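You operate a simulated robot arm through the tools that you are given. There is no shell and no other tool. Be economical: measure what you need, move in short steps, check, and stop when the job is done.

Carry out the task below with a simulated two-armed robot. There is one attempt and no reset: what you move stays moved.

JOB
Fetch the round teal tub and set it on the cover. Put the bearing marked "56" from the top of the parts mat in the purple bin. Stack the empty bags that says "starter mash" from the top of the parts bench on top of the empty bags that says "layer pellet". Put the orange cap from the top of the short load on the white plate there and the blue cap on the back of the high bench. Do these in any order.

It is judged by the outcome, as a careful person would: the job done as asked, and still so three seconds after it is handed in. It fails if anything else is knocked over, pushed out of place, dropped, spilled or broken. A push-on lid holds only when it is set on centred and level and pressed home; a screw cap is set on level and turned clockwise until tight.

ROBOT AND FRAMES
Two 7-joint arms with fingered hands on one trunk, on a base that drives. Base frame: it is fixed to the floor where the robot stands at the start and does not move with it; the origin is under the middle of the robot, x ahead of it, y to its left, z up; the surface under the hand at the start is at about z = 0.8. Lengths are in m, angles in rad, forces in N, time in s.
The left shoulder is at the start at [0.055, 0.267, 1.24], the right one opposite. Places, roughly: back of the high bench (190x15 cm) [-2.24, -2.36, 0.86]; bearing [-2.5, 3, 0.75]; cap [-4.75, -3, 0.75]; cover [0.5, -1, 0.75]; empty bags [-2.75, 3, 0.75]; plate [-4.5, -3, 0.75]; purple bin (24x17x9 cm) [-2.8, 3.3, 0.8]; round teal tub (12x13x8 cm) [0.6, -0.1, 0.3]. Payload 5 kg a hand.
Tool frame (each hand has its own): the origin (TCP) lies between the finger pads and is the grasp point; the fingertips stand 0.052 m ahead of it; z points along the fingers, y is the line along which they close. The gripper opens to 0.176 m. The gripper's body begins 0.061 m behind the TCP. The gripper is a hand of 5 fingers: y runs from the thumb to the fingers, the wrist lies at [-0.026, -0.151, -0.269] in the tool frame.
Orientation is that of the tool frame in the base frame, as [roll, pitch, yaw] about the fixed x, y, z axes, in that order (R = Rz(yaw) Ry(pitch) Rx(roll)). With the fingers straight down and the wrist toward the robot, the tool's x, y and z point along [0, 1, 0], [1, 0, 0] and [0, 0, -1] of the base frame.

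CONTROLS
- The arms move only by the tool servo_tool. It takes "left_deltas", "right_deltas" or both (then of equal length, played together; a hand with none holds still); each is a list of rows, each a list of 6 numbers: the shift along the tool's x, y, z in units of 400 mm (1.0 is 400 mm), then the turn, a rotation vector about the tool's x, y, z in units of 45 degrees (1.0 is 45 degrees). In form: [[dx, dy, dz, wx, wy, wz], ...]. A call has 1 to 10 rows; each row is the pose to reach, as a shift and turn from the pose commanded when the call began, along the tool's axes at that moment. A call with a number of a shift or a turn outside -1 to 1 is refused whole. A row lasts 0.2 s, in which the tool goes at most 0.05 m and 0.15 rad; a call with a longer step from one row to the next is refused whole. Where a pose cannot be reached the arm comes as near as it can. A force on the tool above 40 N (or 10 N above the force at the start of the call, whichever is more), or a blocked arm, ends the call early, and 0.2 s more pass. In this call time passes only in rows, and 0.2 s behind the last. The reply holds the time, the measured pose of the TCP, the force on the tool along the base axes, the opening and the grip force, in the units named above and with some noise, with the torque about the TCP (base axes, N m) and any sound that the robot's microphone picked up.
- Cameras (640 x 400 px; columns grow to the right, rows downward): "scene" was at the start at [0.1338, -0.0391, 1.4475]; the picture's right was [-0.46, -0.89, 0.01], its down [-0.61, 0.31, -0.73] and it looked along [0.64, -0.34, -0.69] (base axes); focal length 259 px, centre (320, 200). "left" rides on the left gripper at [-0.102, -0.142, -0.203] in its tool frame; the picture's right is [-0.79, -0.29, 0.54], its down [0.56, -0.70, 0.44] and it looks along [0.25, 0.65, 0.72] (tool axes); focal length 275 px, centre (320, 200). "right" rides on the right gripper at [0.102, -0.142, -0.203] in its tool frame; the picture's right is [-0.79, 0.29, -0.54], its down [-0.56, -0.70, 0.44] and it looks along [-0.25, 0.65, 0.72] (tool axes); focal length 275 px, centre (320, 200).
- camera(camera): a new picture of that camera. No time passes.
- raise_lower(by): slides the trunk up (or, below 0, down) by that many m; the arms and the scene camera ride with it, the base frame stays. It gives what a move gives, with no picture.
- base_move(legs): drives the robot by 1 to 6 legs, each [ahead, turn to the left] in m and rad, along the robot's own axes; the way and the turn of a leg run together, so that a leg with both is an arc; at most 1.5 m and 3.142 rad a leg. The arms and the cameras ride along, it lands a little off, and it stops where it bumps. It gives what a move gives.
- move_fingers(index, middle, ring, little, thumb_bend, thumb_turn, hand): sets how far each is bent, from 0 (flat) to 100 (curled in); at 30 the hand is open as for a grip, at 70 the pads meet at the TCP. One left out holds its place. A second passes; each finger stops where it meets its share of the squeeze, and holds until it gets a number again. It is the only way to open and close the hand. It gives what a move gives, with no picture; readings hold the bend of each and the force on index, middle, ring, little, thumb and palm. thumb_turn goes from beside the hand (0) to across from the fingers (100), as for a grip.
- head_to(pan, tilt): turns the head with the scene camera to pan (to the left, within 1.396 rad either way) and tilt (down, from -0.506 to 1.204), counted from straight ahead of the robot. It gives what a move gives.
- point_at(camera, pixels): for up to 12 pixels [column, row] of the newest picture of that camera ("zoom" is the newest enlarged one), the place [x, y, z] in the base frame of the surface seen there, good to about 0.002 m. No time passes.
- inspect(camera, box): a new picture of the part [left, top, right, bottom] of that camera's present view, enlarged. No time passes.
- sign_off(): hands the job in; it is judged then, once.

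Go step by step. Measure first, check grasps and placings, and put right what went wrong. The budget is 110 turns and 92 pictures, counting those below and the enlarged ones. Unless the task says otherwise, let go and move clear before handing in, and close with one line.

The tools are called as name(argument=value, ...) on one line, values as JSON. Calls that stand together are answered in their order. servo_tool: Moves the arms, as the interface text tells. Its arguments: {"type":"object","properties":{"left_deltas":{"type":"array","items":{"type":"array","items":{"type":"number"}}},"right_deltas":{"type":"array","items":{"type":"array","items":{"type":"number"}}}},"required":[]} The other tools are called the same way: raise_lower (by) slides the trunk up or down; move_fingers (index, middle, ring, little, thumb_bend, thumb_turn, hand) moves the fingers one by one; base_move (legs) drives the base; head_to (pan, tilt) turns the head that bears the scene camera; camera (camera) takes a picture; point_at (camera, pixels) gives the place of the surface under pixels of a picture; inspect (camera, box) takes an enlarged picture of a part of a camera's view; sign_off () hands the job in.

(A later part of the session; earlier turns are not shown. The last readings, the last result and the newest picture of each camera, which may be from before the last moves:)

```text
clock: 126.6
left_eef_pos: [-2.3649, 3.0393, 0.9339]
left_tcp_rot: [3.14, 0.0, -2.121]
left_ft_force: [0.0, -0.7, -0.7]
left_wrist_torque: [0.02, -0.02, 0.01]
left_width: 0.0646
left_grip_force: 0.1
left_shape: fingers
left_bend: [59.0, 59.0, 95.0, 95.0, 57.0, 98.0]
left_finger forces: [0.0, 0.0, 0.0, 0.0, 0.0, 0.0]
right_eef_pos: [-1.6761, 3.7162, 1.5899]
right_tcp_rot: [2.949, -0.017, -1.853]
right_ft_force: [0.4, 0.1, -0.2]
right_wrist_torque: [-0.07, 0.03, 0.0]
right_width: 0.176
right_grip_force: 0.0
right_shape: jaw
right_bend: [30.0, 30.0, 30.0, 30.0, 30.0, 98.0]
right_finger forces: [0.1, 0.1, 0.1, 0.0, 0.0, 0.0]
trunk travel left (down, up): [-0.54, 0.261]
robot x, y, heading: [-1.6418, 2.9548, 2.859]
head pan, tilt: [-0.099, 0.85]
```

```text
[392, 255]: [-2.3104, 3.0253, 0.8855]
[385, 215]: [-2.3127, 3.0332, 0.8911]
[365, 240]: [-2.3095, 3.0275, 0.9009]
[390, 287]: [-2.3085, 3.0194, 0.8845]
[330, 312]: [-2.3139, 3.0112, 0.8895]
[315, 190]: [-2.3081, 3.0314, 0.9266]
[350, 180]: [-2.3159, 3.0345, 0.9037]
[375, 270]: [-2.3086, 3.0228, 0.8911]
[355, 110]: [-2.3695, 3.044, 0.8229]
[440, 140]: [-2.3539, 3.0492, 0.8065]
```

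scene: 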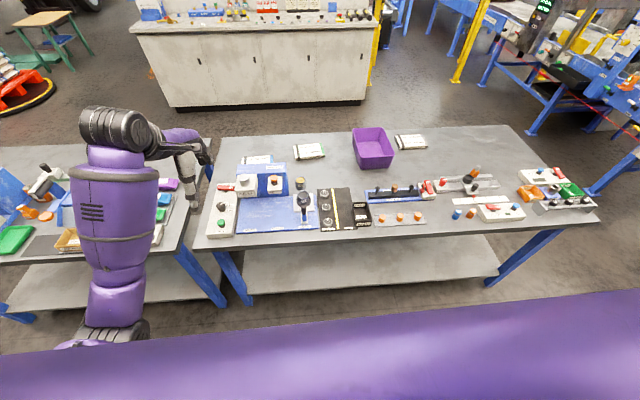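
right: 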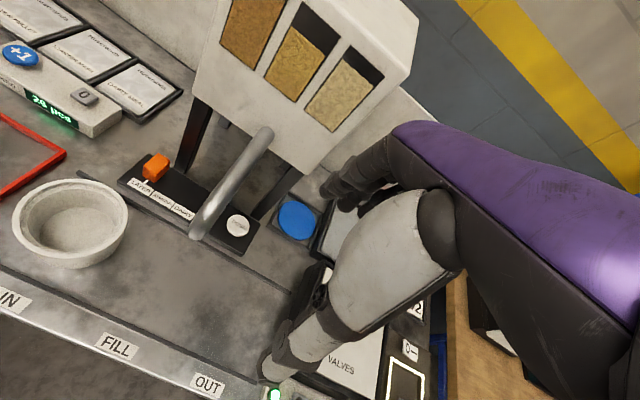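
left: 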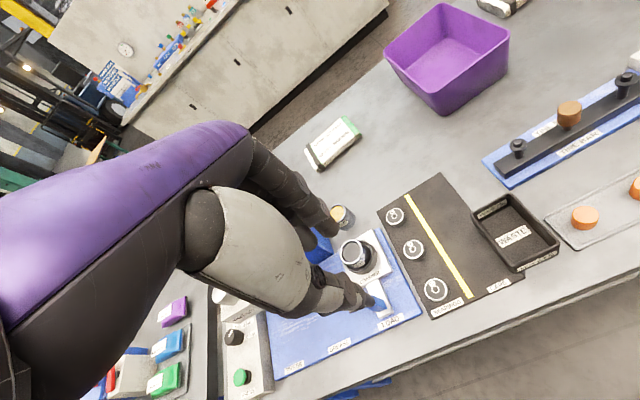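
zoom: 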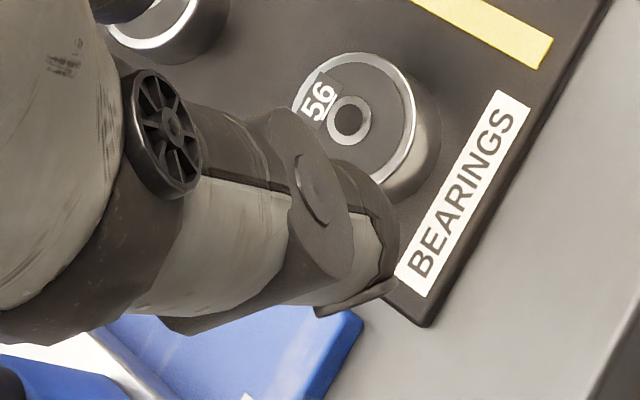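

Thumb tip and fingertips are level (z≈0.885), and the bearing centre is (-2.369,3.043). I'll nudge 8 mm forward and descend 7 cm.

servo_tool(left_deltas=[[0.0075, 0.018, 0.0, 0, 0, 0], [0.0075, 0.018, 0.08, 0, 0, 0], [0.0075, 0.018, 0.14, 0, 0, 0], [0.0075, 0.018, 0.178, 0, 0, 0]])

inspect(camera="left", box=[260, 190, 420, 330])

```text
clock: 127.6
left_eef_pos: [-2.3711, 3.042, 0.8652]
left_tcp_rot: [3.136, 0.0, -2.121]
left_ft_force: [-0.7, 1.0, 8.1]
left_wrist_torque: [0.29, 0.33, -0.1]
left_width: 0.0646
left_grip_force: 3.7
left_shape: fingers
left_bend: [59.0, 59.0, 95.0, 95.0, 57.0, 98.0]
left_finger forces: [1.4, 6.1, 0.1, 0.0, 0.0, 0.1]
right_eef_pos: [-1.6741, 3.7136, 1.5909]
right_tcp_rot: [2.948, -0.014, -1.855]
right_ft_force: [-0.1, -0.9, -0.1]
right_wrist_torque: [0.09, 0.05, 0.02]
right_width: 0.1759
right_grip_force: 0.1
right_shape: jaw
right_bend: [30.0, 30.0, 30.0, 30.0, 30.0, 98.0]
right_finger forces: [0.1, 0.0, 0.0, 0.0, 0.0, 0.0]
trunk travel left (down, up): [-0.54, 0.261]
robot x, y, heading: [-1.6459, 2.9554, 2.864]
head pan, tilt: [-0.099, 0.85]
```

```text
2.86 times, centred on (340, 260) of left
```

zoom: 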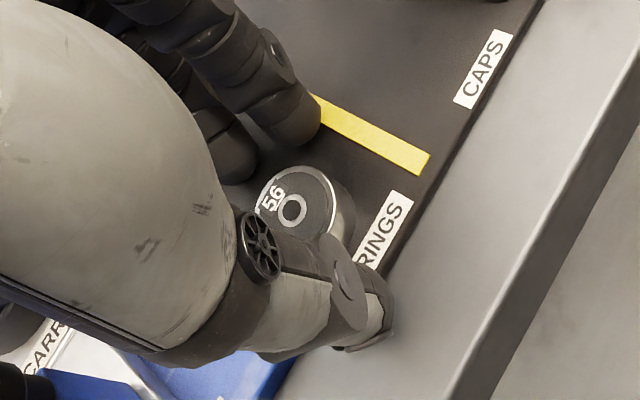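

The fingers met 8 N, mostly on the middle finger. I'll measure the tips to see whether it touches the mat or bearing 62.

point_at(camera="zoom", pixels=[[235, 178], [250, 170], [220, 165], [300, 140], [315, 125], [285, 130], [290, 205], [330, 180], [385, 310], [350, 345], [255, 190]])

inspect(camera="scene", box=[200, 150, 400, 275])

```text
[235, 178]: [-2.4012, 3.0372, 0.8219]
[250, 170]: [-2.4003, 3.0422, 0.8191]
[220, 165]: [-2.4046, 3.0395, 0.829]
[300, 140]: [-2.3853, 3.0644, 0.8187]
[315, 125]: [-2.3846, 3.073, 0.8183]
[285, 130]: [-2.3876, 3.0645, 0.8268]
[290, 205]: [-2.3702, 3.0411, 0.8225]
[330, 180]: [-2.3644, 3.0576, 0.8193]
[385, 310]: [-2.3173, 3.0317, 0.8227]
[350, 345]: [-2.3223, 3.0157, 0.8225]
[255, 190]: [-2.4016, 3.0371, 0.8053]
```

```text
3.20 times, centred on (300, 212) of scene
```

zoom: 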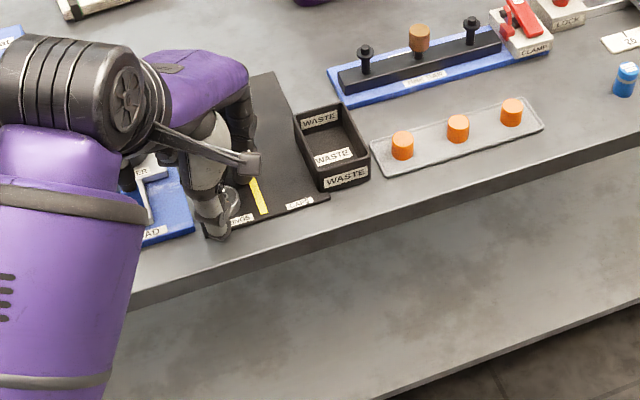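

The visible tips are rounded at 0.82 with the mat at 0.806, so they are about on the mat. I'll raise 3 mm and close the pinch.

servo_tool(left_deltas=[[0, 0, -0.008, 0, 0, 0]])

move_fingers(hand="left", index=68, middle=68, thumb_bend=70)

inspect(camera="left", box=[260, 190, 420, 330])

```text
clock: 128.0
left_eef_pos: [-2.3718, 3.0399, 0.8656]
left_tcp_rot: [-3.139, 0.001, -2.12]
left_ft_force: [0.4, -0.1, 0.8]
left_wrist_torque: [0.06, 0.01, -0.02]
left_width: 0.0646
left_grip_force: 0.5
left_shape: fingers
left_bend: [59.0, 59.0, 95.0, 95.0, 57.0, 98.0]
left_finger forces: [0.0, 0.6, 0.0, 0.0, 0.0, 0.1]
right_eef_pos: [-1.6754, 3.715, 1.5895]
right_tcp_rot: [2.949, -0.014, -1.856]
right_ft_force: [0.9, -1.3, -0.6]
right_wrist_torque: [0.07, -0.04, -0.04]
right_width: 0.1758
right_grip_force: 0.1
right_shape: jaw
right_bend: [30.0, 30.0, 30.0, 30.0, 30.0, 98.0]
right_finger forces: [0.1, 0.0, 0.1, 0.1, 0.1, 0.0]
trunk travel left (down, up): [-0.54, 0.261]
robot x, y, heading: [-1.6459, 2.9543, 2.862]
head pan, tilt: [-0.099, 0.85]
```

```text
clock: 129.0
left_eef_pos: [-2.3715, 3.0413, 0.8672]
left_tcp_rot: [3.14, 0.001, -2.121]
left_ft_force: [-0.8, 0.3, 0.1]
left_wrist_torque: [0.0, 0.01, -0.01]
left_width: 0.0383
left_grip_force: 9.1
left_shape: fingers
left_bend: [64.0, 67.0, 95.0, 95.0, 65.0, 97.0]
left_finger forces: [7.0, 1.8, 0.0, 0.1, 9.3, 0.0]
right_eef_pos: [-1.6757, 3.7157, 1.5898]
right_tcp_rot: [2.95, -0.015, -1.858]
right_ft_force: [-0.2, 0.6, 0.1]
right_wrist_torque: [0.05, -0.01, -0.01]
right_width: 0.1762
right_grip_force: 0.1
right_shape: jaw
right_bend: [30.0, 30.0, 30.0, 30.0, 30.0, 98.0]
right_finger forces: [0.0, 0.1, 0.1, 0.0, 0.1, 0.0]
trunk travel left (down, up): [-0.54, 0.261]
robot x, y, heading: [-1.643, 2.9534, 2.857]
head pan, tilt: [-0.099, 0.85]
```

```text
2.86 times, centred on (340, 260) of left
```

zoom: 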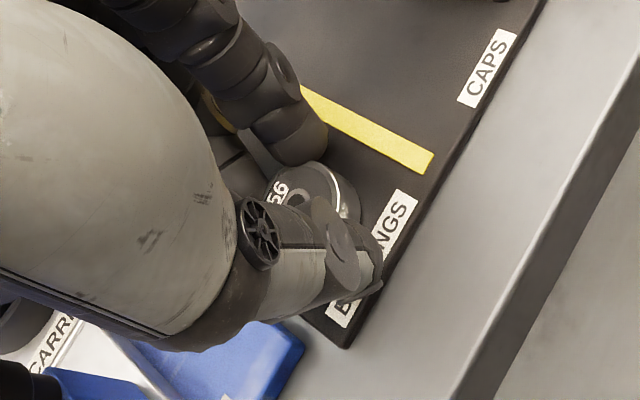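

Bearing 56 is pinched by index, middle and thumb at 0.038 wide with 9 N. I'll squeeze a little more, then lift 15 cm and check.

move_fingers(hand="left", index=75, middle=75, thumb_bend=75)

servo_tool(left_deltas=[[0, 0, -0.04, 0, 0, 0], [0, 0, -0.12, 0, 0, 0], [0, 0, -0.22, 0, 0, 0], [0, 0, -0.32, 0, 0, 0], [0, 0, -0.4, 0, 0, 0]])

camera(camera="left")

```text
clock: 130.0
left_eef_pos: [-2.3713, 3.0411, 0.8677]
left_tcp_rot: [3.14, -0.001, -2.12]
left_ft_force: [1.3, 0.3, 7.0]
left_wrist_torque: [0.15, 0.07, 0.01]
left_width: 0.0374
left_grip_force: 15.7
left_shape: fingers
left_bend: [59.0, 75.0, 95.0, 95.0, 71.0, 97.0]
left_finger forces: [14.7, 0.1, 0.0, 0.1, 15.9, 0.1]
right_eef_pos: [-1.6754, 3.7149, 1.5887]
right_tcp_rot: [2.949, -0.016, -1.855]
right_ft_force: [-0.2, -0.2, 0.5]
right_wrist_torque: [0.0, -0.06, -0.03]
right_width: 0.1759
right_grip_force: 0.0
right_shape: jaw
right_bend: [30.0, 30.0, 30.0, 30.0, 30.0, 98.0]
right_finger forces: [0.0, 0.1, 0.0, 0.1, 0.1, 0.0]
trunk travel left (down, up): [-0.54, 0.261]
robot x, y, heading: [-1.6422, 2.955, 2.858]
head pan, tilt: [-0.099, 0.85]
```

```text
clock: 131.2
left_eef_pos: [-2.3694, 3.0422, 1.0238]
left_tcp_rot: [-3.14, 0.0, -2.12]
left_ft_force: [0.4, -0.5, -2.2]
left_wrist_torque: [0.04, 0.07, 0.0]
left_width: 0.0372
left_grip_force: 13.9
left_shape: fingers
left_bend: [59.0, 75.0, 95.0, 95.0, 71.0, 97.0]
left_finger forces: [13.5, 0.0, 0.0, 0.0, 14.0, 0.1]
right_eef_pos: [-1.6745, 3.7154, 1.5907]
right_tcp_rot: [2.948, -0.017, -1.854]
right_ft_force: [-0.3, 0.5, 0.0]
right_wrist_torque: [0.0, 0.04, 0.0]
right_width: 0.176
right_grip_force: 0.0
right_shape: jaw
right_bend: [30.0, 30.0, 30.0, 30.0, 30.0, 98.0]
right_finger forces: [0.0, 0.0, 0.0, 0.0, 0.1, 0.1]
trunk travel left (down, up): [-0.54, 0.261]
robot x, y, heading: [-1.6411, 2.9501, 2.861]
head pan, tilt: [-0.099, 0.85]
```

```text
39 pictures are left
```

left: 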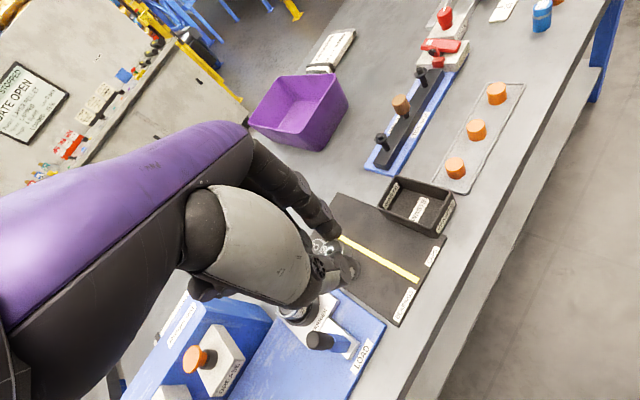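

The bearing is held. I'll drive forward and turn right so the bin comes in reach of the left hand.

base_move(legs=[[0.26, 0], [0, -0.2]])

```text
clock: 134.6
left_eef_pos: [-2.5903, 3.2564, 1.0251]
left_tcp_rot: [3.141, -0.001, -2.321]
left_ft_force: [0.5, -0.4, -1.0]
left_wrist_torque: [0.01, 0.02, 0.02]
left_width: 0.0369
left_grip_force: 13.6
left_shape: fingers
left_bend: [59.0, 75.0, 95.0, 95.0, 71.0, 97.0]
left_finger forces: [13.4, 0.0, 0.0, 0.0, 13.8, 0.0]
right_eef_pos: [-1.7765, 3.7796, 1.5888]
right_tcp_rot: [2.949, -0.015, -2.054]
right_ft_force: [1.3, 1.5, 1.4]
right_wrist_torque: [-0.01, 0.05, 0.0]
right_width: 0.176
right_grip_force: 0.0
right_shape: jaw
right_bend: [30.0, 30.0, 30.0, 30.0, 30.0, 98.0]
right_finger forces: [0.1, 0.0, 0.0, 0.0, 0.0, 0.1]
trunk travel left (down, up): [-0.54, 0.261]
robot x, y, heading: [-1.8966, 3.0244, 2.66]
head pan, tilt: [-0.099, 0.85]
```

I'll extend the hand over the bin centre (-2.79,3.315).

servo_tool(left_deltas=[[0.047, 0.093, 0, 0, 0, 0], [0.093, 0.186, 0, 0, 0, 0], [0.14, 0.28, 0, 0, 0, 0], [0.187, 0.373, 0, 0, 0, 0], [0.233, 0.466, 0, 0, 0, 0]])

camera(camera="left")

```text
clock: 135.8
left_eef_pos: [-2.7786, 3.3079, 1.0373]
left_tcp_rot: [3.129, -0.003, -2.318]
left_ft_force: [1.8, 0.2, -1.0]
left_wrist_torque: [-0.03, 0.17, 0.07]
left_width: 0.0368
left_grip_force: 13.2
left_shape: fingers
left_bend: [59.0, 75.0, 95.0, 95.0, 71.0, 97.0]
left_finger forces: [12.9, 0.0, 0.0, 0.0, 13.5, 0.1]
right_eef_pos: [-1.7573, 3.7682, 1.5928]
right_tcp_rot: [2.936, -0.015, -2.052]
right_ft_force: [1.2, -0.7, 0.2]
right_wrist_torque: [0.14, 0.11, -0.06]
right_width: 0.1762
right_grip_force: 0.0
right_shape: jaw
right_bend: [30.0, 30.0, 30.0, 30.0, 30.0, 97.0]
right_finger forces: [0.1, 0.0, 0.1, 0.1, 0.0, 0.0]
trunk travel left (down, up): [-0.54, 0.261]
robot x, y, heading: [-1.8935, 3.028, 2.661]
head pan, tilt: [-0.099, 0.85]
```

```text
38 pictures are left
```

left: 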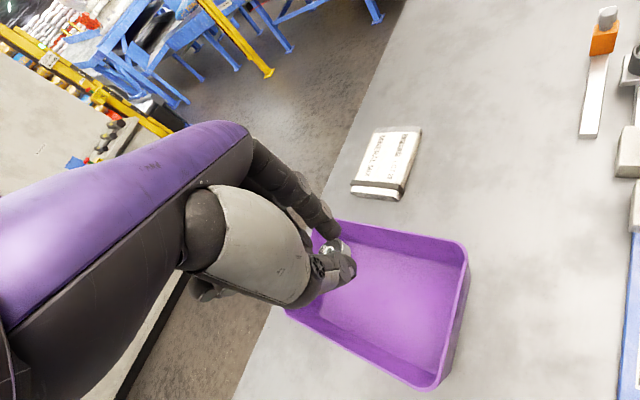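

I'll check the bin's rim and floor from this view.

point_at(camera="left", pixels=[[338, 221], [463, 245], [432, 386], [289, 312], [385, 310], [335, 245], [337, 268]])

```text
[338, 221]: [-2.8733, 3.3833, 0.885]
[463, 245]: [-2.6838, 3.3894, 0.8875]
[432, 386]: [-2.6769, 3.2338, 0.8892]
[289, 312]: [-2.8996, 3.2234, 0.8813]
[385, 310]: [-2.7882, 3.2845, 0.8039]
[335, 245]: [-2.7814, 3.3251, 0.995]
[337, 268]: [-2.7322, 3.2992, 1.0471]
```

The hand is centred over the bin (rim 0.885, floor 0.804). I'll lower the bearing close to the floor and release it.

servo_tool(left_deltas=[[0.01, 0.01, 0.09, 0, 0, 0], [0.02, 0.015, 0.18, 0, 0, 0], [0.02, 0.015, 0.27, 0, 0, 0], [0.02, 0.015, 0.34, 0, 0, 0], [0.02, 0.015, 0.385, 0, 0, 0]])

inspect(camera="left", box=[240, 170, 500, 380])

```text
clock: 137.0
left_eef_pos: [-2.7914, 3.3069, 0.882]
left_tcp_rot: [3.128, -0.003, -2.317]
left_ft_force: [-0.4, 0.4, -0.5]
left_wrist_torque: [-0.07, -0.07, -0.01]
left_width: 0.0368
left_grip_force: 13.1
left_shape: fingers
left_bend: [59.0, 75.0, 95.0, 95.0, 71.0, 97.0]
left_finger forces: [12.7, 0.0, 0.1, 0.1, 13.1, 0.1]
right_eef_pos: [-1.7611, 3.7706, 1.5927]
right_tcp_rot: [2.934, -0.016, -2.051]
right_ft_force: [-0.7, -0.5, 0.6]
right_wrist_torque: [0.01, -0.13, -0.01]
right_width: 0.1759
right_grip_force: 0.1
right_shape: jaw
right_bend: [30.0, 30.0, 30.0, 30.0, 30.0, 98.0]
right_finger forces: [0.0, 0.0, 0.0, 0.0, 0.0, 0.1]
trunk travel left (down, up): [-0.54, 0.261]
robot x, y, heading: [-1.8969, 3.0242, 2.662]
head pan, tilt: [-0.099, 0.85]
```

```text
1.90 times, centred on (370, 275) of left
```

zoom: 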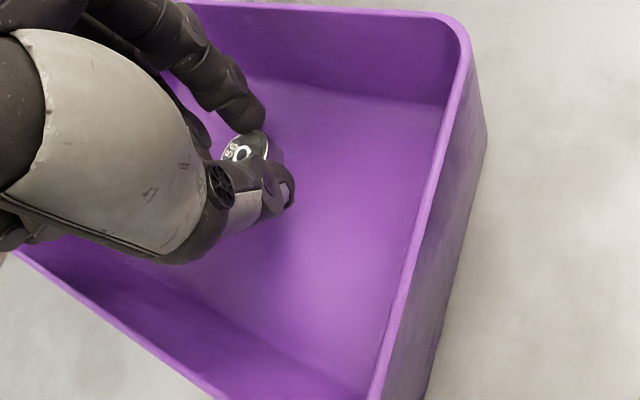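

The bearing is about 2 cm above the bin floor. I'll lower 15 mm more, open gently, and rise.

servo_tool(left_deltas=[[0, 0, 0.025, 0, 0, 0], [0, 0, 0.04, 0, 0, 0]])

move_fingers(hand="left", index=50, middle=50, thumb_bend=55)

servo_tool(left_deltas=[[0, 0, -0.08, 0, 0, 0], [0, 0, -0.18, 0, 0, 0], [0, 0, -0.28, 0, 0, 0], [0, 0, -0.38, 0, 0, 0], [0, 0, -0.48, 0, 0, 0]])

camera(camera="left")

```text
clock: 137.6
left_eef_pos: [-2.7914, 3.3074, 0.8678]
left_tcp_rot: [3.126, -0.004, -2.318]
left_ft_force: [-0.3, 0.4, -0.9]
left_wrist_torque: [-0.03, 0.0, -0.04]
left_width: 0.0368
left_grip_force: 12.9
left_shape: fingers
left_bend: [59.0, 75.0, 95.0, 95.0, 71.0, 97.0]
left_finger forces: [12.7, 0.0, 0.0, 0.1, 13.2, 0.0]
right_eef_pos: [-1.7595, 3.7703, 1.5924]
right_tcp_rot: [2.935, -0.014, -2.054]
right_ft_force: [1.0, -0.2, 0.1]
right_wrist_torque: [-0.01, 0.05, 0.0]
right_width: 0.1759
right_grip_force: 0.1
right_shape: jaw
right_bend: [30.0, 30.0, 30.0, 30.0, 30.0, 98.0]
right_finger forces: [0.1, 0.1, 0.0, 0.0, 0.0, 0.1]
trunk travel left (down, up): [-0.54, 0.261]
robot x, y, heading: [-1.8985, 3.0223, 2.663]
head pan, tilt: [-0.099, 0.85]
```

```text
clock: 138.6
left_eef_pos: [-2.7913, 3.3083, 0.8686]
left_tcp_rot: [3.126, -0.003, -2.318]
left_ft_force: [-0.2, -0.8, 12.0]
left_wrist_torque: [0.08, 0.37, 0.0]
left_width: 0.0891
left_grip_force: 5.6
left_shape: fingers
left_bend: [50.0, 51.0, 95.0, 95.0, 55.0, 97.0]
left_finger forces: [0.7, 10.9, 0.0, 0.0, 0.0, 0.1]
right_eef_pos: [-1.7599, 3.7697, 1.5928]
right_tcp_rot: [2.935, -0.016, -2.053]
right_ft_force: [-0.6, 0.3, -0.9]
right_wrist_torque: [-0.01, 0.01, -0.03]
right_width: 0.1759
right_grip_force: 0.0
right_shape: jaw
right_bend: [30.0, 30.0, 30.0, 30.0, 30.0, 98.0]
right_finger forces: [0.0, 0.0, 0.0, 0.1, 0.1, 0.0]
trunk travel left (down, up): [-0.54, 0.261]
robot x, y, heading: [-1.8918, 3.0248, 2.661]
head pan, tilt: [-0.099, 0.85]
```

```text
clock: 139.8
left_eef_pos: [-2.7877, 3.3059, 1.0569]
left_tcp_rot: [3.129, -0.002, -2.32]
left_ft_force: [0.6, 0.4, -2.4]
left_wrist_torque: [0.04, 0.09, 0.03]
left_width: 0.0888
left_grip_force: 0.0
left_shape: fingers
left_bend: [50.0, 50.0, 95.0, 95.0, 55.0, 97.0]
left_finger forces: [0.0, 0.0, 0.1, 0.0, 0.0, 0.0]
right_eef_pos: [-1.7578, 3.7709, 1.5921]
right_tcp_rot: [2.935, -0.016, -2.052]
right_ft_force: [0.9, -0.2, -0.1]
right_wrist_torque: [0.0, 0.09, 0.01]
right_width: 0.176
right_grip_force: 0.0
right_shape: jaw
right_bend: [30.0, 30.0, 30.0, 30.0, 30.0, 98.0]
right_finger forces: [0.0, 0.0, 0.0, 0.0, 0.1, 0.0]
trunk travel left (down, up): [-0.54, 0.261]
robot x, y, heading: [-1.8972, 3.028, 2.661]
head pan, tilt: [-0.099, 0.85]
```

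```text
36 pictures are left
```

left: 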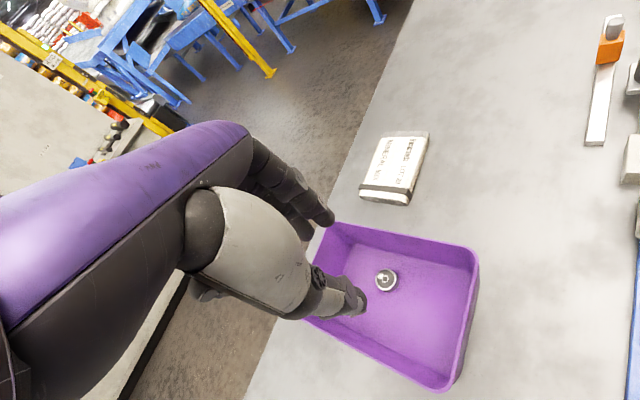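

Bearing 56 lies in the purple bin. Next the bags: I'll turn left 0.29 rad, open the hand and rotate it to line up with the starter mash bundle.

base_move(legs=[[0, 0.29]])

move_fingers(hand="left", index=40, middle=40, ring=40, little=40, thumb_bend=40)

servo_tool(left_deltas=[[0, 0, 0, 0, 0, -0.16], [0, 0, 0, 0, 0, -0.32], [0, 0, 0, 0, 0, -0.48], [0, 0, 0, 0, 0, -0.64], [0, 0, 0, 0, 0, -0.79]])

camera(camera="left")

```text
clock: 141.5
left_eef_pos: [-2.8331, 3.0375, 1.0561]
left_tcp_rot: [3.129, -0.005, -2.027]
left_ft_force: [-0.6, -0.8, -0.6]
left_wrist_torque: [0.09, -0.08, -0.06]
left_width: 0.0886
left_grip_force: 0.1
left_shape: fingers
left_bend: [50.0, 50.0, 95.0, 95.0, 55.0, 97.0]
left_finger forces: [0.0, 0.1, 0.1, 0.0, 0.1, 0.1]
right_eef_pos: [-1.9797, 3.7765, 1.5924]
right_tcp_rot: [2.937, -0.013, -1.763]
right_ft_force: [-0.9, -0.5, 0.4]
right_wrist_torque: [0.09, -0.1, -0.01]
right_width: 0.176
right_grip_force: 0.1
right_shape: jaw
right_bend: [30.0, 30.0, 30.0, 30.0, 30.0, 97.0]
right_finger forces: [0.0, 0.0, 0.0, 0.0, 0.1, 0.0]
trunk travel left (down, up): [-0.54, 0.261]
robot x, y, heading: [-1.8934, 3.0255, 2.952]
head pan, tilt: [-0.099, 0.85]
```

```text
clock: 142.5
left_eef_pos: [-2.8202, 3.0343, 1.0658]
left_tcp_rot: [3.12, -0.005, -2.026]
left_ft_force: [-1.9, 0.6, -2.0]
left_wrist_torque: [0.04, -0.22, -0.05]
left_width: 0.144
left_grip_force: 0.0
left_shape: fingers
left_bend: [40.0, 40.0, 40.0, 40.0, 40.0, 98.0]
left_finger forces: [0.0, 0.0, 0.0, 0.0, 0.0, 0.0]
right_eef_pos: [-1.9623, 3.7739, 1.5949]
right_tcp_rot: [2.926, -0.016, -1.761]
right_ft_force: [-3.3, 0.6, -0.7]
right_wrist_torque: [-0.03, -0.29, 0.07]
right_width: 0.176
right_grip_force: 0.2
right_shape: jaw
right_bend: [30.0, 30.0, 30.0, 30.0, 30.0, 97.0]
right_finger forces: [0.0, 0.1, 0.0, 0.0, 0.0, 0.0]
trunk travel left (down, up): [-0.54, 0.261]
robot x, y, heading: [-1.8982, 3.0222, 2.952]
head pan, tilt: [-0.099, 0.85]
```

```text
clock: 143.7
left_eef_pos: [-2.8187, 3.0342, 1.0705]
left_tcp_rot: [3.115, 0.009, -1.404]
left_ft_force: [0.4, 0.1, 0.9]
left_wrist_torque: [-0.06, 0.03, 0.02]
left_width: 0.1436
left_grip_force: 0.1
left_shape: fingers
left_bend: [40.0, 40.0, 40.0, 40.0, 40.0, 98.0]
left_finger forces: [0.0, 0.0, 0.0, 0.0, 0.0, 0.0]
right_eef_pos: [-1.9566, 3.7745, 1.5947]
right_tcp_rot: [2.923, -0.017, -1.761]
right_ft_force: [1.1, 1.5, 0.0]
right_wrist_torque: [-0.14, 0.13, 0.02]
right_width: 0.1758
right_grip_force: 0.1
right_shape: jaw
right_bend: [30.0, 30.0, 30.0, 30.0, 30.0, 97.0]
right_finger forces: [0.0, 0.0, 0.0, 0.0, 0.0, 0.0]
trunk travel left (down, up): [-0.54, 0.261]
robot x, y, heading: [-1.8972, 3.0278, 2.956]
head pan, tilt: [-0.099, 0.85]
```

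```text
35 pictures are left
```

left: 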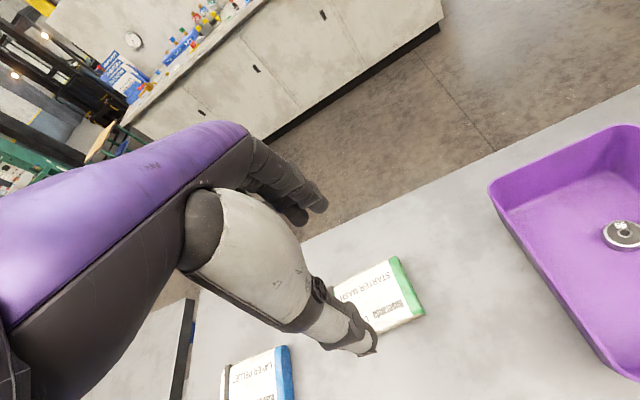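

Both bundles show: STARTER MASH at (380,295) and LAYER PELLET at (258,375). I'll measure their edges.

point_at(camera="left", pixels=[[398, 258], [335, 288], [412, 306], [423, 313], [380, 327], [289, 348], [224, 367], [291, 395], [268, 395], [226, 395], [370, 285]])

```text
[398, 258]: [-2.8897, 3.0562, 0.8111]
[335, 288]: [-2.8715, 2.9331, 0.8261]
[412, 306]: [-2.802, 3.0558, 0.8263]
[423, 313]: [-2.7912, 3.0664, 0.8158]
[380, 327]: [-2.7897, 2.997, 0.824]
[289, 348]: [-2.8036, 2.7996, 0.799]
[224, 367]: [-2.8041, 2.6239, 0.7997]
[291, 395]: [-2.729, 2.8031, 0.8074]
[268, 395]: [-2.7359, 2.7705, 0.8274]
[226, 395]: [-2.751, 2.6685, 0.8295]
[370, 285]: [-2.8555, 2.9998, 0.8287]
```

The starter bundle's centre is ≈(-2.833,2.99) and layer pellet's ≈(-2.752,2.73), with the press block close in front of it. I'll measure my thumb's shape to judge clearance to the press.

point_at(camera="left", pixels=[[205, 230], [240, 230], [250, 290], [290, 325], [320, 290], [345, 345], [372, 345], [200, 270], [190, 375], [195, 330], [320, 200]])

inspect(camera="scene", box=[100, 120, 300, 245])

```text
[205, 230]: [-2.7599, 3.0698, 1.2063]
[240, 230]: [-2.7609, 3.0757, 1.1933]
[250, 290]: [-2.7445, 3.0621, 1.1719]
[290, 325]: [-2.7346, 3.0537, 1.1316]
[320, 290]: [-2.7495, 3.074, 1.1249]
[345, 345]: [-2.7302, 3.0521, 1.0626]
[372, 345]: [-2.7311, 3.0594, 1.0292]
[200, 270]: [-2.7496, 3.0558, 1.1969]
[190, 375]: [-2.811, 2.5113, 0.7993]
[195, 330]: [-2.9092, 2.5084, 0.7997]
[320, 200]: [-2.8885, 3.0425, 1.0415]
```

```text
3.20 times, centred on (200, 182) of scene
```

zoom: 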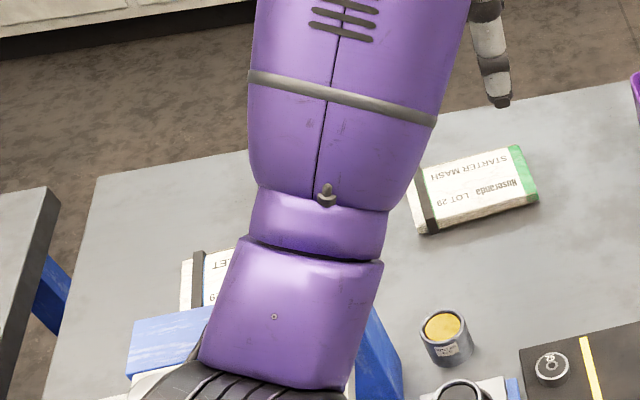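

The thumb is a vertical column about 0.09 m on the near side, so it will clear the press when stacking. I'll go over the starter bundle and down to just above it.

servo_tool(left_deltas=[[0.05, 0.027, 0.05, 0.015, 0.005, 0], [0.103, 0.0535, 0.13, 0.033, 0.011, 0], [0.103, 0.0535, 0.23, 0.033, 0.011, 0], [0.103, 0.0535, 0.33, 0.033, 0.011, 0], [0.103, 0.0535, 0.426, 0.033, 0.011, 0]])

inspect(camera="left", box=[200, 140, 480, 400])

```text
clock: 144.9
left_eef_pos: [-2.8367, 2.993, 0.8995]
left_tcp_rot: [-3.14, 0.0, -1.406]
left_ft_force: [-0.2, 0.2, 2.2]
left_wrist_torque: [-0.03, -0.13, 0.0]
left_width: 0.1439
left_grip_force: 0.0
left_shape: fingers
left_bend: [40.0, 40.0, 40.0, 40.0, 40.0, 98.0]
left_finger forces: [0.1, 0.0, 0.1, 0.0, 0.1, 0.0]
right_eef_pos: [-1.9608, 3.7748, 1.5954]
right_tcp_rot: [2.925, -0.016, -1.761]
right_ft_force: [-1.3, 0.3, -0.2]
right_wrist_torque: [-0.05, -0.1, 0.06]
right_width: 0.1755
right_grip_force: 0.1
right_shape: jaw
right_bend: [30.0, 30.0, 30.0, 30.0, 30.0, 97.0]
right_finger forces: [0.0, 0.1, 0.1, 0.0, 0.0, 0.0]
trunk travel left (down, up): [-0.54, 0.261]
robot x, y, heading: [-1.8945, 3.0246, 2.956]
head pan, tilt: [-0.099, 0.85]
```

```text
1.54 times, centred on (340, 270) of left
```

zoom: 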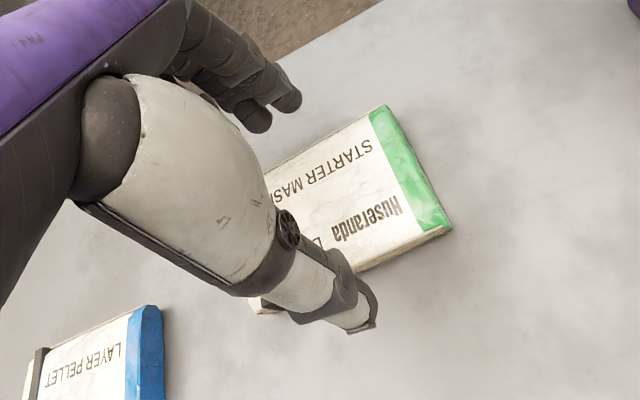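

The hand straddles the bundle well. I'll measure the layer pellet edges from this view, then descend and close.

point_at(camera="zoom", pixels=[[60, 343], [132, 312], [135, 330], [130, 390], [165, 385], [90, 365], [50, 350], [155, 312], [30, 395]])

servo_tool(left_deltas=[[0, 0, 0.04, 0, 0, 0], [0, 0, 0.07, 0, 0, 0], [0, 0, 0.088, 0, 0, 0]])

move_fingers(hand="left", index=60, middle=60, ring=60, little=60, thumb_bend=60)

inspect(camera="left", box=[200, 140, 480, 400])

```text
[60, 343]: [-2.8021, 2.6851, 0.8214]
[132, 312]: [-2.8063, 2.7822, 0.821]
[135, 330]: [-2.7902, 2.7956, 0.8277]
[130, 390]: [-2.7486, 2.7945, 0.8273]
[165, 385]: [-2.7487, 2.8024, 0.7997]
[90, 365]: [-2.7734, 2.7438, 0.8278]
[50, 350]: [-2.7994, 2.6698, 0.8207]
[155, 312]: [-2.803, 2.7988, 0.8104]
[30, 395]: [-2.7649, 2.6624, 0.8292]
```

```text
clock: 145.7
left_eef_pos: [-2.836, 2.9909, 0.8625]
left_tcp_rot: [-3.14, 0.0, -1.405]
left_ft_force: [-0.4, -0.2, 0.2]
left_wrist_torque: [0.0, -0.06, 0.0]
left_width: 0.1434
left_grip_force: 0.0
left_shape: fingers
left_bend: [40.0, 40.0, 40.0, 40.0, 40.0, 98.0]
left_finger forces: [0.0, 0.0, 0.1, 0.0, 0.0, 0.1]
right_eef_pos: [-1.9594, 3.7726, 1.5958]
right_tcp_rot: [2.923, -0.015, -1.76]
right_ft_force: [-0.5, -0.9, -0.3]
right_wrist_torque: [-0.01, -0.07, 0.03]
right_width: 0.1763
right_grip_force: 0.1
right_shape: jaw
right_bend: [30.0, 30.0, 30.0, 30.0, 30.0, 97.0]
right_finger forces: [0.0, 0.0, 0.1, 0.0, 0.0, 0.0]
trunk travel left (down, up): [-0.54, 0.261]
robot x, y, heading: [-1.8953, 3.0271, 2.952]
head pan, tilt: [-0.099, 0.85]
```

```text
clock: 146.7
left_eef_pos: [-2.8361, 2.9921, 0.8643]
left_tcp_rot: [-3.141, 0.002, -1.406]
left_ft_force: [-0.4, 0.7, -0.3]
left_wrist_torque: [-0.05, 0.02, -0.01]
left_width: 0.107
left_grip_force: 22.9
left_shape: fingers
left_bend: [51.0, 52.0, 52.0, 60.0, 48.0, 96.0]
left_finger forces: [7.8, 7.4, 7.6, 0.0, 22.8, 0.1]
right_eef_pos: [-1.9585, 3.7733, 1.5937]
right_tcp_rot: [2.925, -0.015, -1.76]
right_ft_force: [-0.4, 0.1, 0.8]
right_wrist_torque: [-0.02, 0.03, -0.01]
right_width: 0.1761
right_grip_force: 0.0
right_shape: jaw
right_bend: [30.0, 30.0, 30.0, 30.0, 30.0, 97.0]
right_finger forces: [0.1, 0.0, 0.1, 0.0, 0.1, 0.0]
trunk travel left (down, up): [-0.54, 0.261]
robot x, y, heading: [-1.8952, 3.0269, 2.954]
head pan, tilt: [-0.099, 0.85]
```

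```text
1.54 times, centred on (340, 270) of left
```

zoom: 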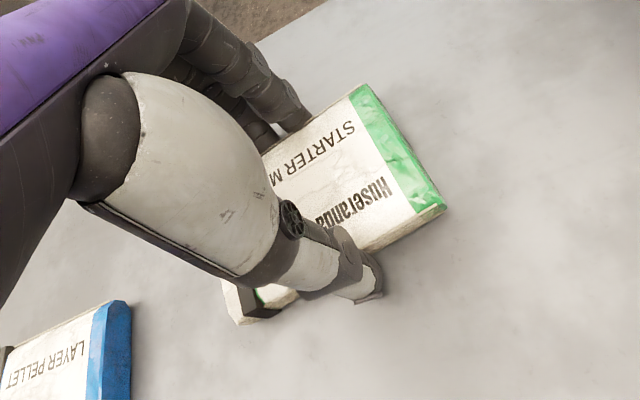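

The bundle is gripped at 23 N but swung about 8° in the hand. I'll lift 10 cm and measure how it sits.

servo_tool(left_deltas=[[0, 0, -0.05, 0, 0, 0], [0, 0, -0.15, 0, 0, 0], [0, 0, -0.26, 0, 0, 0]])

inspect(camera="left", box=[160, 140, 440, 400])

point_at(camera="zoom", pixels=[[425, 90], [502, 195], [370, 135], [350, 160], [440, 215], [400, 240], [430, 110], [490, 190], [330, 300], [105, 310]])

```text
clock: 147.5
left_eef_pos: [-2.8361, 2.9914, 0.9683]
left_tcp_rot: [-3.136, 0.001, -1.406]
left_ft_force: [2.2, 0.0, -6.2]
left_wrist_torque: [0.09, 0.2, 0.02]
left_width: 0.1072
left_grip_force: 22.1
left_shape: fingers
left_bend: [51.0, 52.0, 52.0, 60.0, 48.0, 95.0]
left_finger forces: [7.8, 7.2, 7.3, 0.1, 22.6, 0.0]
right_eef_pos: [-1.9576, 3.774, 1.5956]
right_tcp_rot: [2.923, -0.015, -1.76]
right_ft_force: [0.4, 0.1, -0.5]
right_wrist_torque: [-0.03, 0.15, -0.03]
right_width: 0.1758
right_grip_force: 0.0
right_shape: jaw
right_bend: [30.0, 30.0, 30.0, 30.0, 30.0, 97.0]
right_finger forces: [0.0, 0.0, 0.0, 0.1, 0.0, 0.1]
trunk travel left (down, up): [-0.54, 0.261]
robot x, y, heading: [-1.8948, 3.027, 2.955]
head pan, tilt: [-0.099, 0.85]
```

```text
1.54 times, centred on (300, 270) of left
```

zoom: 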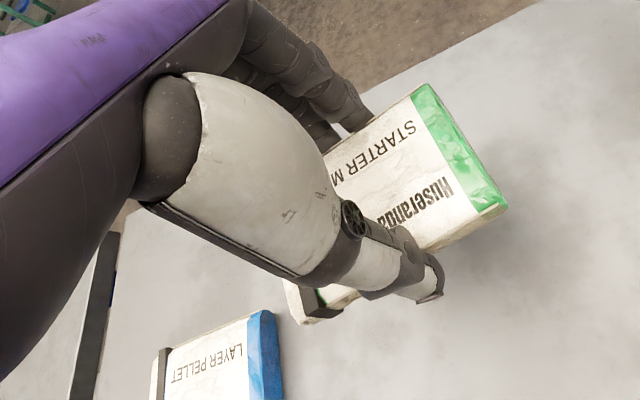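

```text
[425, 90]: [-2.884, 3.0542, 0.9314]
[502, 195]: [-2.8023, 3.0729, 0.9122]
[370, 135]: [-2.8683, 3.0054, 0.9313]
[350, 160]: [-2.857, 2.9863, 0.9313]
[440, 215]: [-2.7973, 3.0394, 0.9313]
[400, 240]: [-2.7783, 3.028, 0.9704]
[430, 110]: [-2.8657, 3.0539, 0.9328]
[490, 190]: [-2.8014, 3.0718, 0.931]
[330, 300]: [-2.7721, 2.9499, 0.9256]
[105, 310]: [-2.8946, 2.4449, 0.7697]
```

The bundle is level with top at 0.931, axis at about 102° against 93° for layer pellet (centre ≈(-2.762,2.727)). I'll carry it over, turning 9°.

servo_tool(left_deltas=[[0.113, -0.009, -0.01, 0, 0, 0.033], [0.226, -0.018, -0.02, 0, 0, 0.067], [0.339, -0.027, -0.03, 0, 0, 0.1], [0.452, -0.036, -0.03, 0, 0, 0.133], [0.565, -0.045, -0.02, 0, 0, 0.167], [0.678, -0.053, 0, 0, 0, 0.2]])

camera(camera="left")

```text
clock: 148.9
left_eef_pos: [-2.7737, 2.7281, 0.967]
left_tcp_rot: [-3.141, 0.004, -1.566]
left_ft_force: [-0.4, 1.1, -1.4]
left_wrist_torque: [-0.07, 0.02, -0.01]
left_width: 0.1073
left_grip_force: 21.9
left_shape: fingers
left_bend: [51.0, 52.0, 52.0, 60.0, 48.0, 95.0]
left_finger forces: [7.9, 7.0, 7.1, 0.0, 22.0, 0.0]
right_eef_pos: [-1.9591, 3.7704, 1.5966]
right_tcp_rot: [2.921, -0.014, -1.761]
right_ft_force: [-1.3, -2.1, 0.7]
right_wrist_torque: [0.36, -0.05, -0.11]
right_width: 0.1756
right_grip_force: 0.1
right_shape: jaw
right_bend: [30.0, 30.0, 30.0, 30.0, 30.0, 97.0]
right_finger forces: [0.0, 0.0, 0.0, 0.0, 0.0, 0.0]
trunk travel left (down, up): [-0.54, 0.261]
robot x, y, heading: [-1.8967, 3.026, 2.953]
head pan, tilt: [-0.099, 0.85]
```

```text
30 pictures are left
```

left: 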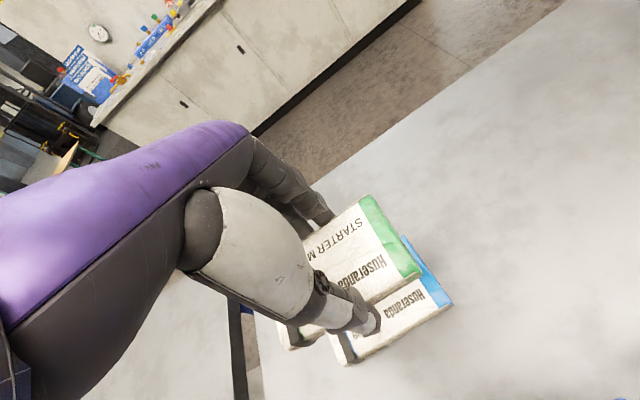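

Now both bundles are visible, starter above layer pellet. I'll measure the layer pellet's corners at (452,300), (345,362) and the held one's.

point_at(camera="left", pixels=[[451, 297], [408, 245], [352, 358], [440, 302], [400, 325], [420, 268], [366, 200], [380, 298], [422, 275], [360, 335]])

```text
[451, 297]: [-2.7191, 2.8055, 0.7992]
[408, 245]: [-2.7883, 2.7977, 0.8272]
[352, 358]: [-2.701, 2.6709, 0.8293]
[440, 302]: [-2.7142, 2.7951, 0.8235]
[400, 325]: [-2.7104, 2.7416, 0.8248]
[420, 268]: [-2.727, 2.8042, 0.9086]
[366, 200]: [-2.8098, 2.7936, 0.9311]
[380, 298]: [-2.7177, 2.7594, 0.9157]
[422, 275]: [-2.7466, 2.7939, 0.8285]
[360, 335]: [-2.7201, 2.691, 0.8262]
```

Held and lower bundles coincide within a few mm and a couple of degrees. I'll lower about 7 cm until contact.

servo_tool(left_deltas=[[0, 0, 0.06, 0, 0, 0], [0, 0, 0.12, 0, 0, 0], [0, 0, 0.155, 0, 0, 0], [0, 0, 0.17, 0, 0, 0], [0, 0, 0.178, 0, 0, 0]])

inspect(camera="left", box=[240, 160, 480, 380])

```text
clock: 150.1
left_eef_pos: [-2.7728, 2.7265, 0.8961]
left_tcp_rot: [-3.139, 0.0, -1.563]
left_ft_force: [-0.2, -0.5, -1.3]
left_wrist_torque: [0.03, 0.04, 0.0]
left_width: 0.1071
left_grip_force: 22.2
left_shape: fingers
left_bend: [51.0, 52.0, 52.0, 60.0, 48.0, 95.0]
left_finger forces: [8.0, 7.0, 7.2, 0.0, 22.0, 0.0]
right_eef_pos: [-1.9589, 3.7725, 1.5954]
right_tcp_rot: [2.923, -0.016, -1.761]
right_ft_force: [-0.3, -0.1, -0.1]
right_wrist_torque: [0.0, 0.0, 0.01]
right_width: 0.1756
right_grip_force: 0.1
right_shape: jaw
right_bend: [30.0, 30.0, 30.0, 30.0, 30.0, 97.0]
right_finger forces: [0.1, 0.0, 0.1, 0.1, 0.0, 0.0]
trunk travel left (down, up): [-0.54, 0.261]
robot x, y, heading: [-1.8908, 3.0254, 2.956]
head pan, tilt: [-0.099, 0.85]
```

```text
1.82 times, centred on (360, 270) of left
```

zoom: 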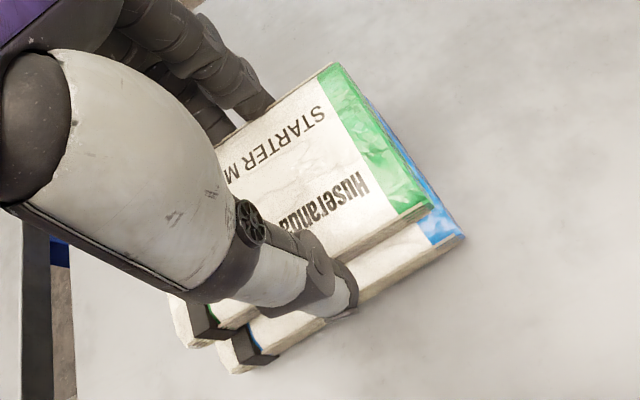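

No contact yet. I'll lower in small steps.

servo_tool(left_deltas=[[0, 0, 0.01, 0, 0, 0], [0, 0, 0.018, 0, 0, 0], [0, 0, 0.025, 0, 0, 0]])

point_at(camera="zoom", pixels=[[330, 68], [425, 205], [460, 237], [300, 110], [375, 290], [345, 170]])

```text
clock: 150.9
left_eef_pos: [-2.7752, 2.7277, 0.8957]
left_tcp_rot: [3.134, 0.001, -1.563]
left_ft_force: [-0.8, 0.3, -2.3]
left_wrist_torque: [0.02, 0.02, -0.01]
left_width: 0.1071
left_grip_force: 22.3
left_shape: fingers
left_bend: [51.0, 52.0, 52.0, 60.0, 48.0, 95.0]
left_finger forces: [7.9, 7.0, 7.1, 0.1, 22.1, 0.1]
right_eef_pos: [-1.9576, 3.7771, 1.595]
right_tcp_rot: [2.923, -0.016, -1.761]
right_ft_force: [0.5, -0.4, 1.0]
right_wrist_torque: [0.03, 0.02, 0.0]
right_width: 0.1759
right_grip_force: 0.1
right_shape: jaw
right_bend: [30.0, 30.0, 30.0, 30.0, 30.0, 97.0]
right_finger forces: [0.1, 0.1, 0.1, 0.0, 0.0, 0.0]
trunk travel left (down, up): [-0.54, 0.261]
robot x, y, heading: [-1.8972, 3.0279, 2.955]
head pan, tilt: [-0.099, 0.85]
```

```text
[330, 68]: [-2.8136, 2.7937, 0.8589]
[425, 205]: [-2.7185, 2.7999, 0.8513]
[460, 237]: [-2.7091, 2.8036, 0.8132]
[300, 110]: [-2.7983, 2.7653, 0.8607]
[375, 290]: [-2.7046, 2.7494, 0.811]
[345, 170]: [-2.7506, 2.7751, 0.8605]
```

The bundle's top is at 0.860, which is layer top (0.829) plus its own thickness, so it is resting. I'll open a little and rise.

move_fingers(hand="left", index=42, middle=42, ring=42, little=42, thumb_bend=42)

servo_tool(left_deltas=[[0, 0, -0.05, 0, 0, 0], [0, 0, -0.12, 0, 0, 0], [0, 0, -0.22, 0, 0, 0], [0, 0, -0.32, 0, 0, 0], [0, 0, -0.42, 0, 0, 0]])

camera(camera="left")

```text
clock: 151.9
left_eef_pos: [-2.7756, 2.7282, 0.8951]
left_tcp_rot: [3.132, 0.0, -1.563]
left_ft_force: [-0.9, -0.6, 0.0]
left_wrist_torque: [-0.01, 0.04, 0.0]
left_width: 0.1344
left_grip_force: 0.1
left_shape: fingers
left_bend: [42.0, 42.0, 42.0, 42.0, 42.0, 98.0]
left_finger forces: [0.1, 0.1, 0.0, 0.0, 0.0, 0.1]
right_eef_pos: [-1.9564, 3.7757, 1.5937]
right_tcp_rot: [2.923, -0.018, -1.761]
right_ft_force: [0.0, -0.3, 0.3]
right_wrist_torque: [0.01, 0.04, -0.02]
right_width: 0.1761
right_grip_force: 0.0
right_shape: jaw
right_bend: [30.0, 30.0, 30.0, 30.0, 30.0, 97.0]
right_finger forces: [0.1, 0.0, 0.0, 0.0, 0.0, 0.0]
trunk travel left (down, up): [-0.54, 0.261]
robot x, y, heading: [-1.8928, 3.0264, 2.955]
head pan, tilt: [-0.099, 0.85]
```

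```text
clock: 153.1
left_eef_pos: [-2.7717, 2.7261, 1.0545]
left_tcp_rot: [-3.141, 0.001, -1.563]
left_ft_force: [1.0, 0.8, -1.8]
left_wrist_torque: [-0.02, 0.09, 0.04]
left_width: 0.1347
left_grip_force: 0.0
left_shape: fingers
left_bend: [42.0, 42.0, 42.0, 42.0, 42.0, 98.0]
left_finger forces: [0.1, 0.1, 0.1, 0.0, 0.0, 0.0]
right_eef_pos: [-1.9575, 3.7746, 1.5949]
right_tcp_rot: [2.922, -0.014, -1.763]
right_ft_force: [1.0, 0.1, 0.6]
right_wrist_torque: [-0.01, 0.1, 0.0]
right_width: 0.1757
right_grip_force: 0.0
right_shape: jaw
right_bend: [30.0, 30.0, 30.0, 30.0, 30.0, 97.0]
right_finger forces: [0.1, 0.0, 0.1, 0.1, 0.0, 0.0]
trunk travel left (down, up): [-0.54, 0.261]
robot x, y, heading: [-1.8996, 3.0268, 2.954]
head pan, tilt: [-0.099, 0.85]
```

```text
28 pictures are left
```

left: 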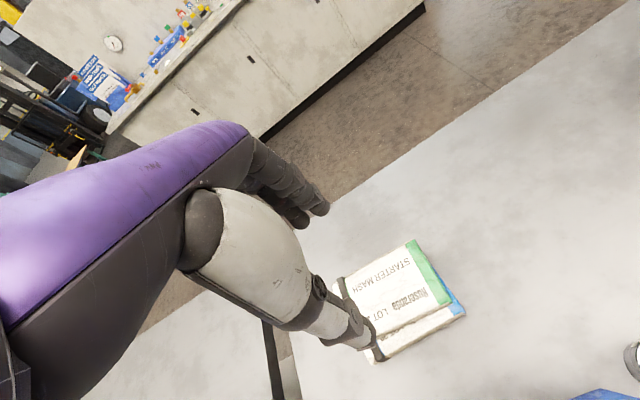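

The starter mash bundle rests squarely on the layer pellet bundle. Next come the caps: I'll back out, turn to face -y and look ahead.

base_move(legs=[[-0.88, 0], [0, 1.75]])

head_to(pan=-0.5, tilt=0.35)

camera(camera="scene")

```text
clock: 165.9
left_eef_pos: [-0.5805, 2.0581, 1.0537]
left_tcp_rot: [-3.14, 0.001, 0.189]
left_ft_force: [-0.1, -0.2, -0.1]
left_wrist_torque: [-0.04, -0.06, -0.01]
left_width: 0.1346
left_grip_force: 0.0
left_shape: fingers
left_bend: [42.0, 42.0, 42.0, 42.0, 42.0, 98.0]
left_finger forces: [0.0, 0.1, 0.0, 0.0, 0.0, 0.0]
right_eef_pos: [-1.7566, 2.6676, 1.5954]
right_tcp_rot: [2.922, -0.015, -0.007]
right_ft_force: [0.0, 0.6, 0.2]
right_wrist_torque: [-0.05, -0.03, -0.01]
right_width: 0.176
right_grip_force: 0.0
right_shape: jaw
right_bend: [30.0, 30.0, 30.0, 30.0, 30.0, 97.0]
right_finger forces: [0.1, 0.0, 0.0, 0.0, 0.0, 0.1]
trunk travel left (down, up): [-0.54, 0.261]
robot x, y, heading: [-1.0482, 2.8649, -1.581]
head pan, tilt: [-0.099, 0.85]
```

```text
clock: 166.8
left_eef_pos: [-0.58, 2.0694, 1.0614]
left_tcp_rot: [3.132, 0.002, 0.188]
left_ft_force: [-1.5, -1.5, -0.9]
left_wrist_torque: [0.19, -0.09, 0.02]
left_width: 0.135
left_grip_force: 0.1
left_shape: fingers
left_bend: [42.0, 42.0, 42.0, 42.0, 42.0, 98.0]
left_finger forces: [0.1, 0.0, 0.0, 0.0, 0.0, 0.0]
right_eef_pos: [-1.759, 2.6844, 1.5965]
right_tcp_rot: [2.914, -0.016, -0.009]
right_ft_force: [-1.5, -3.5, -1.9]
right_wrist_torque: [0.28, -0.21, 0.13]
right_width: 0.176
right_grip_force: 0.0
right_shape: jaw
right_bend: [30.0, 30.0, 30.0, 30.0, 30.0, 98.0]
right_finger forces: [0.1, 0.0, 0.0, 0.0, 0.0, 0.0]
trunk travel left (down, up): [-0.54, 0.261]
robot x, y, heading: [-1.0409, 2.8619, -1.576]
head pan, tilt: [-0.499, 0.351]
```

```text
27 pictures are left
```

scene: 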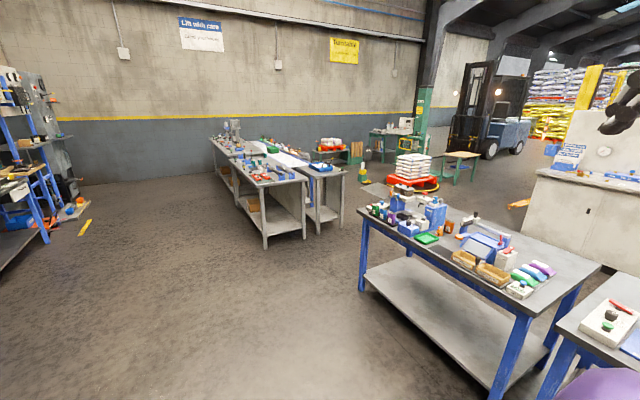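

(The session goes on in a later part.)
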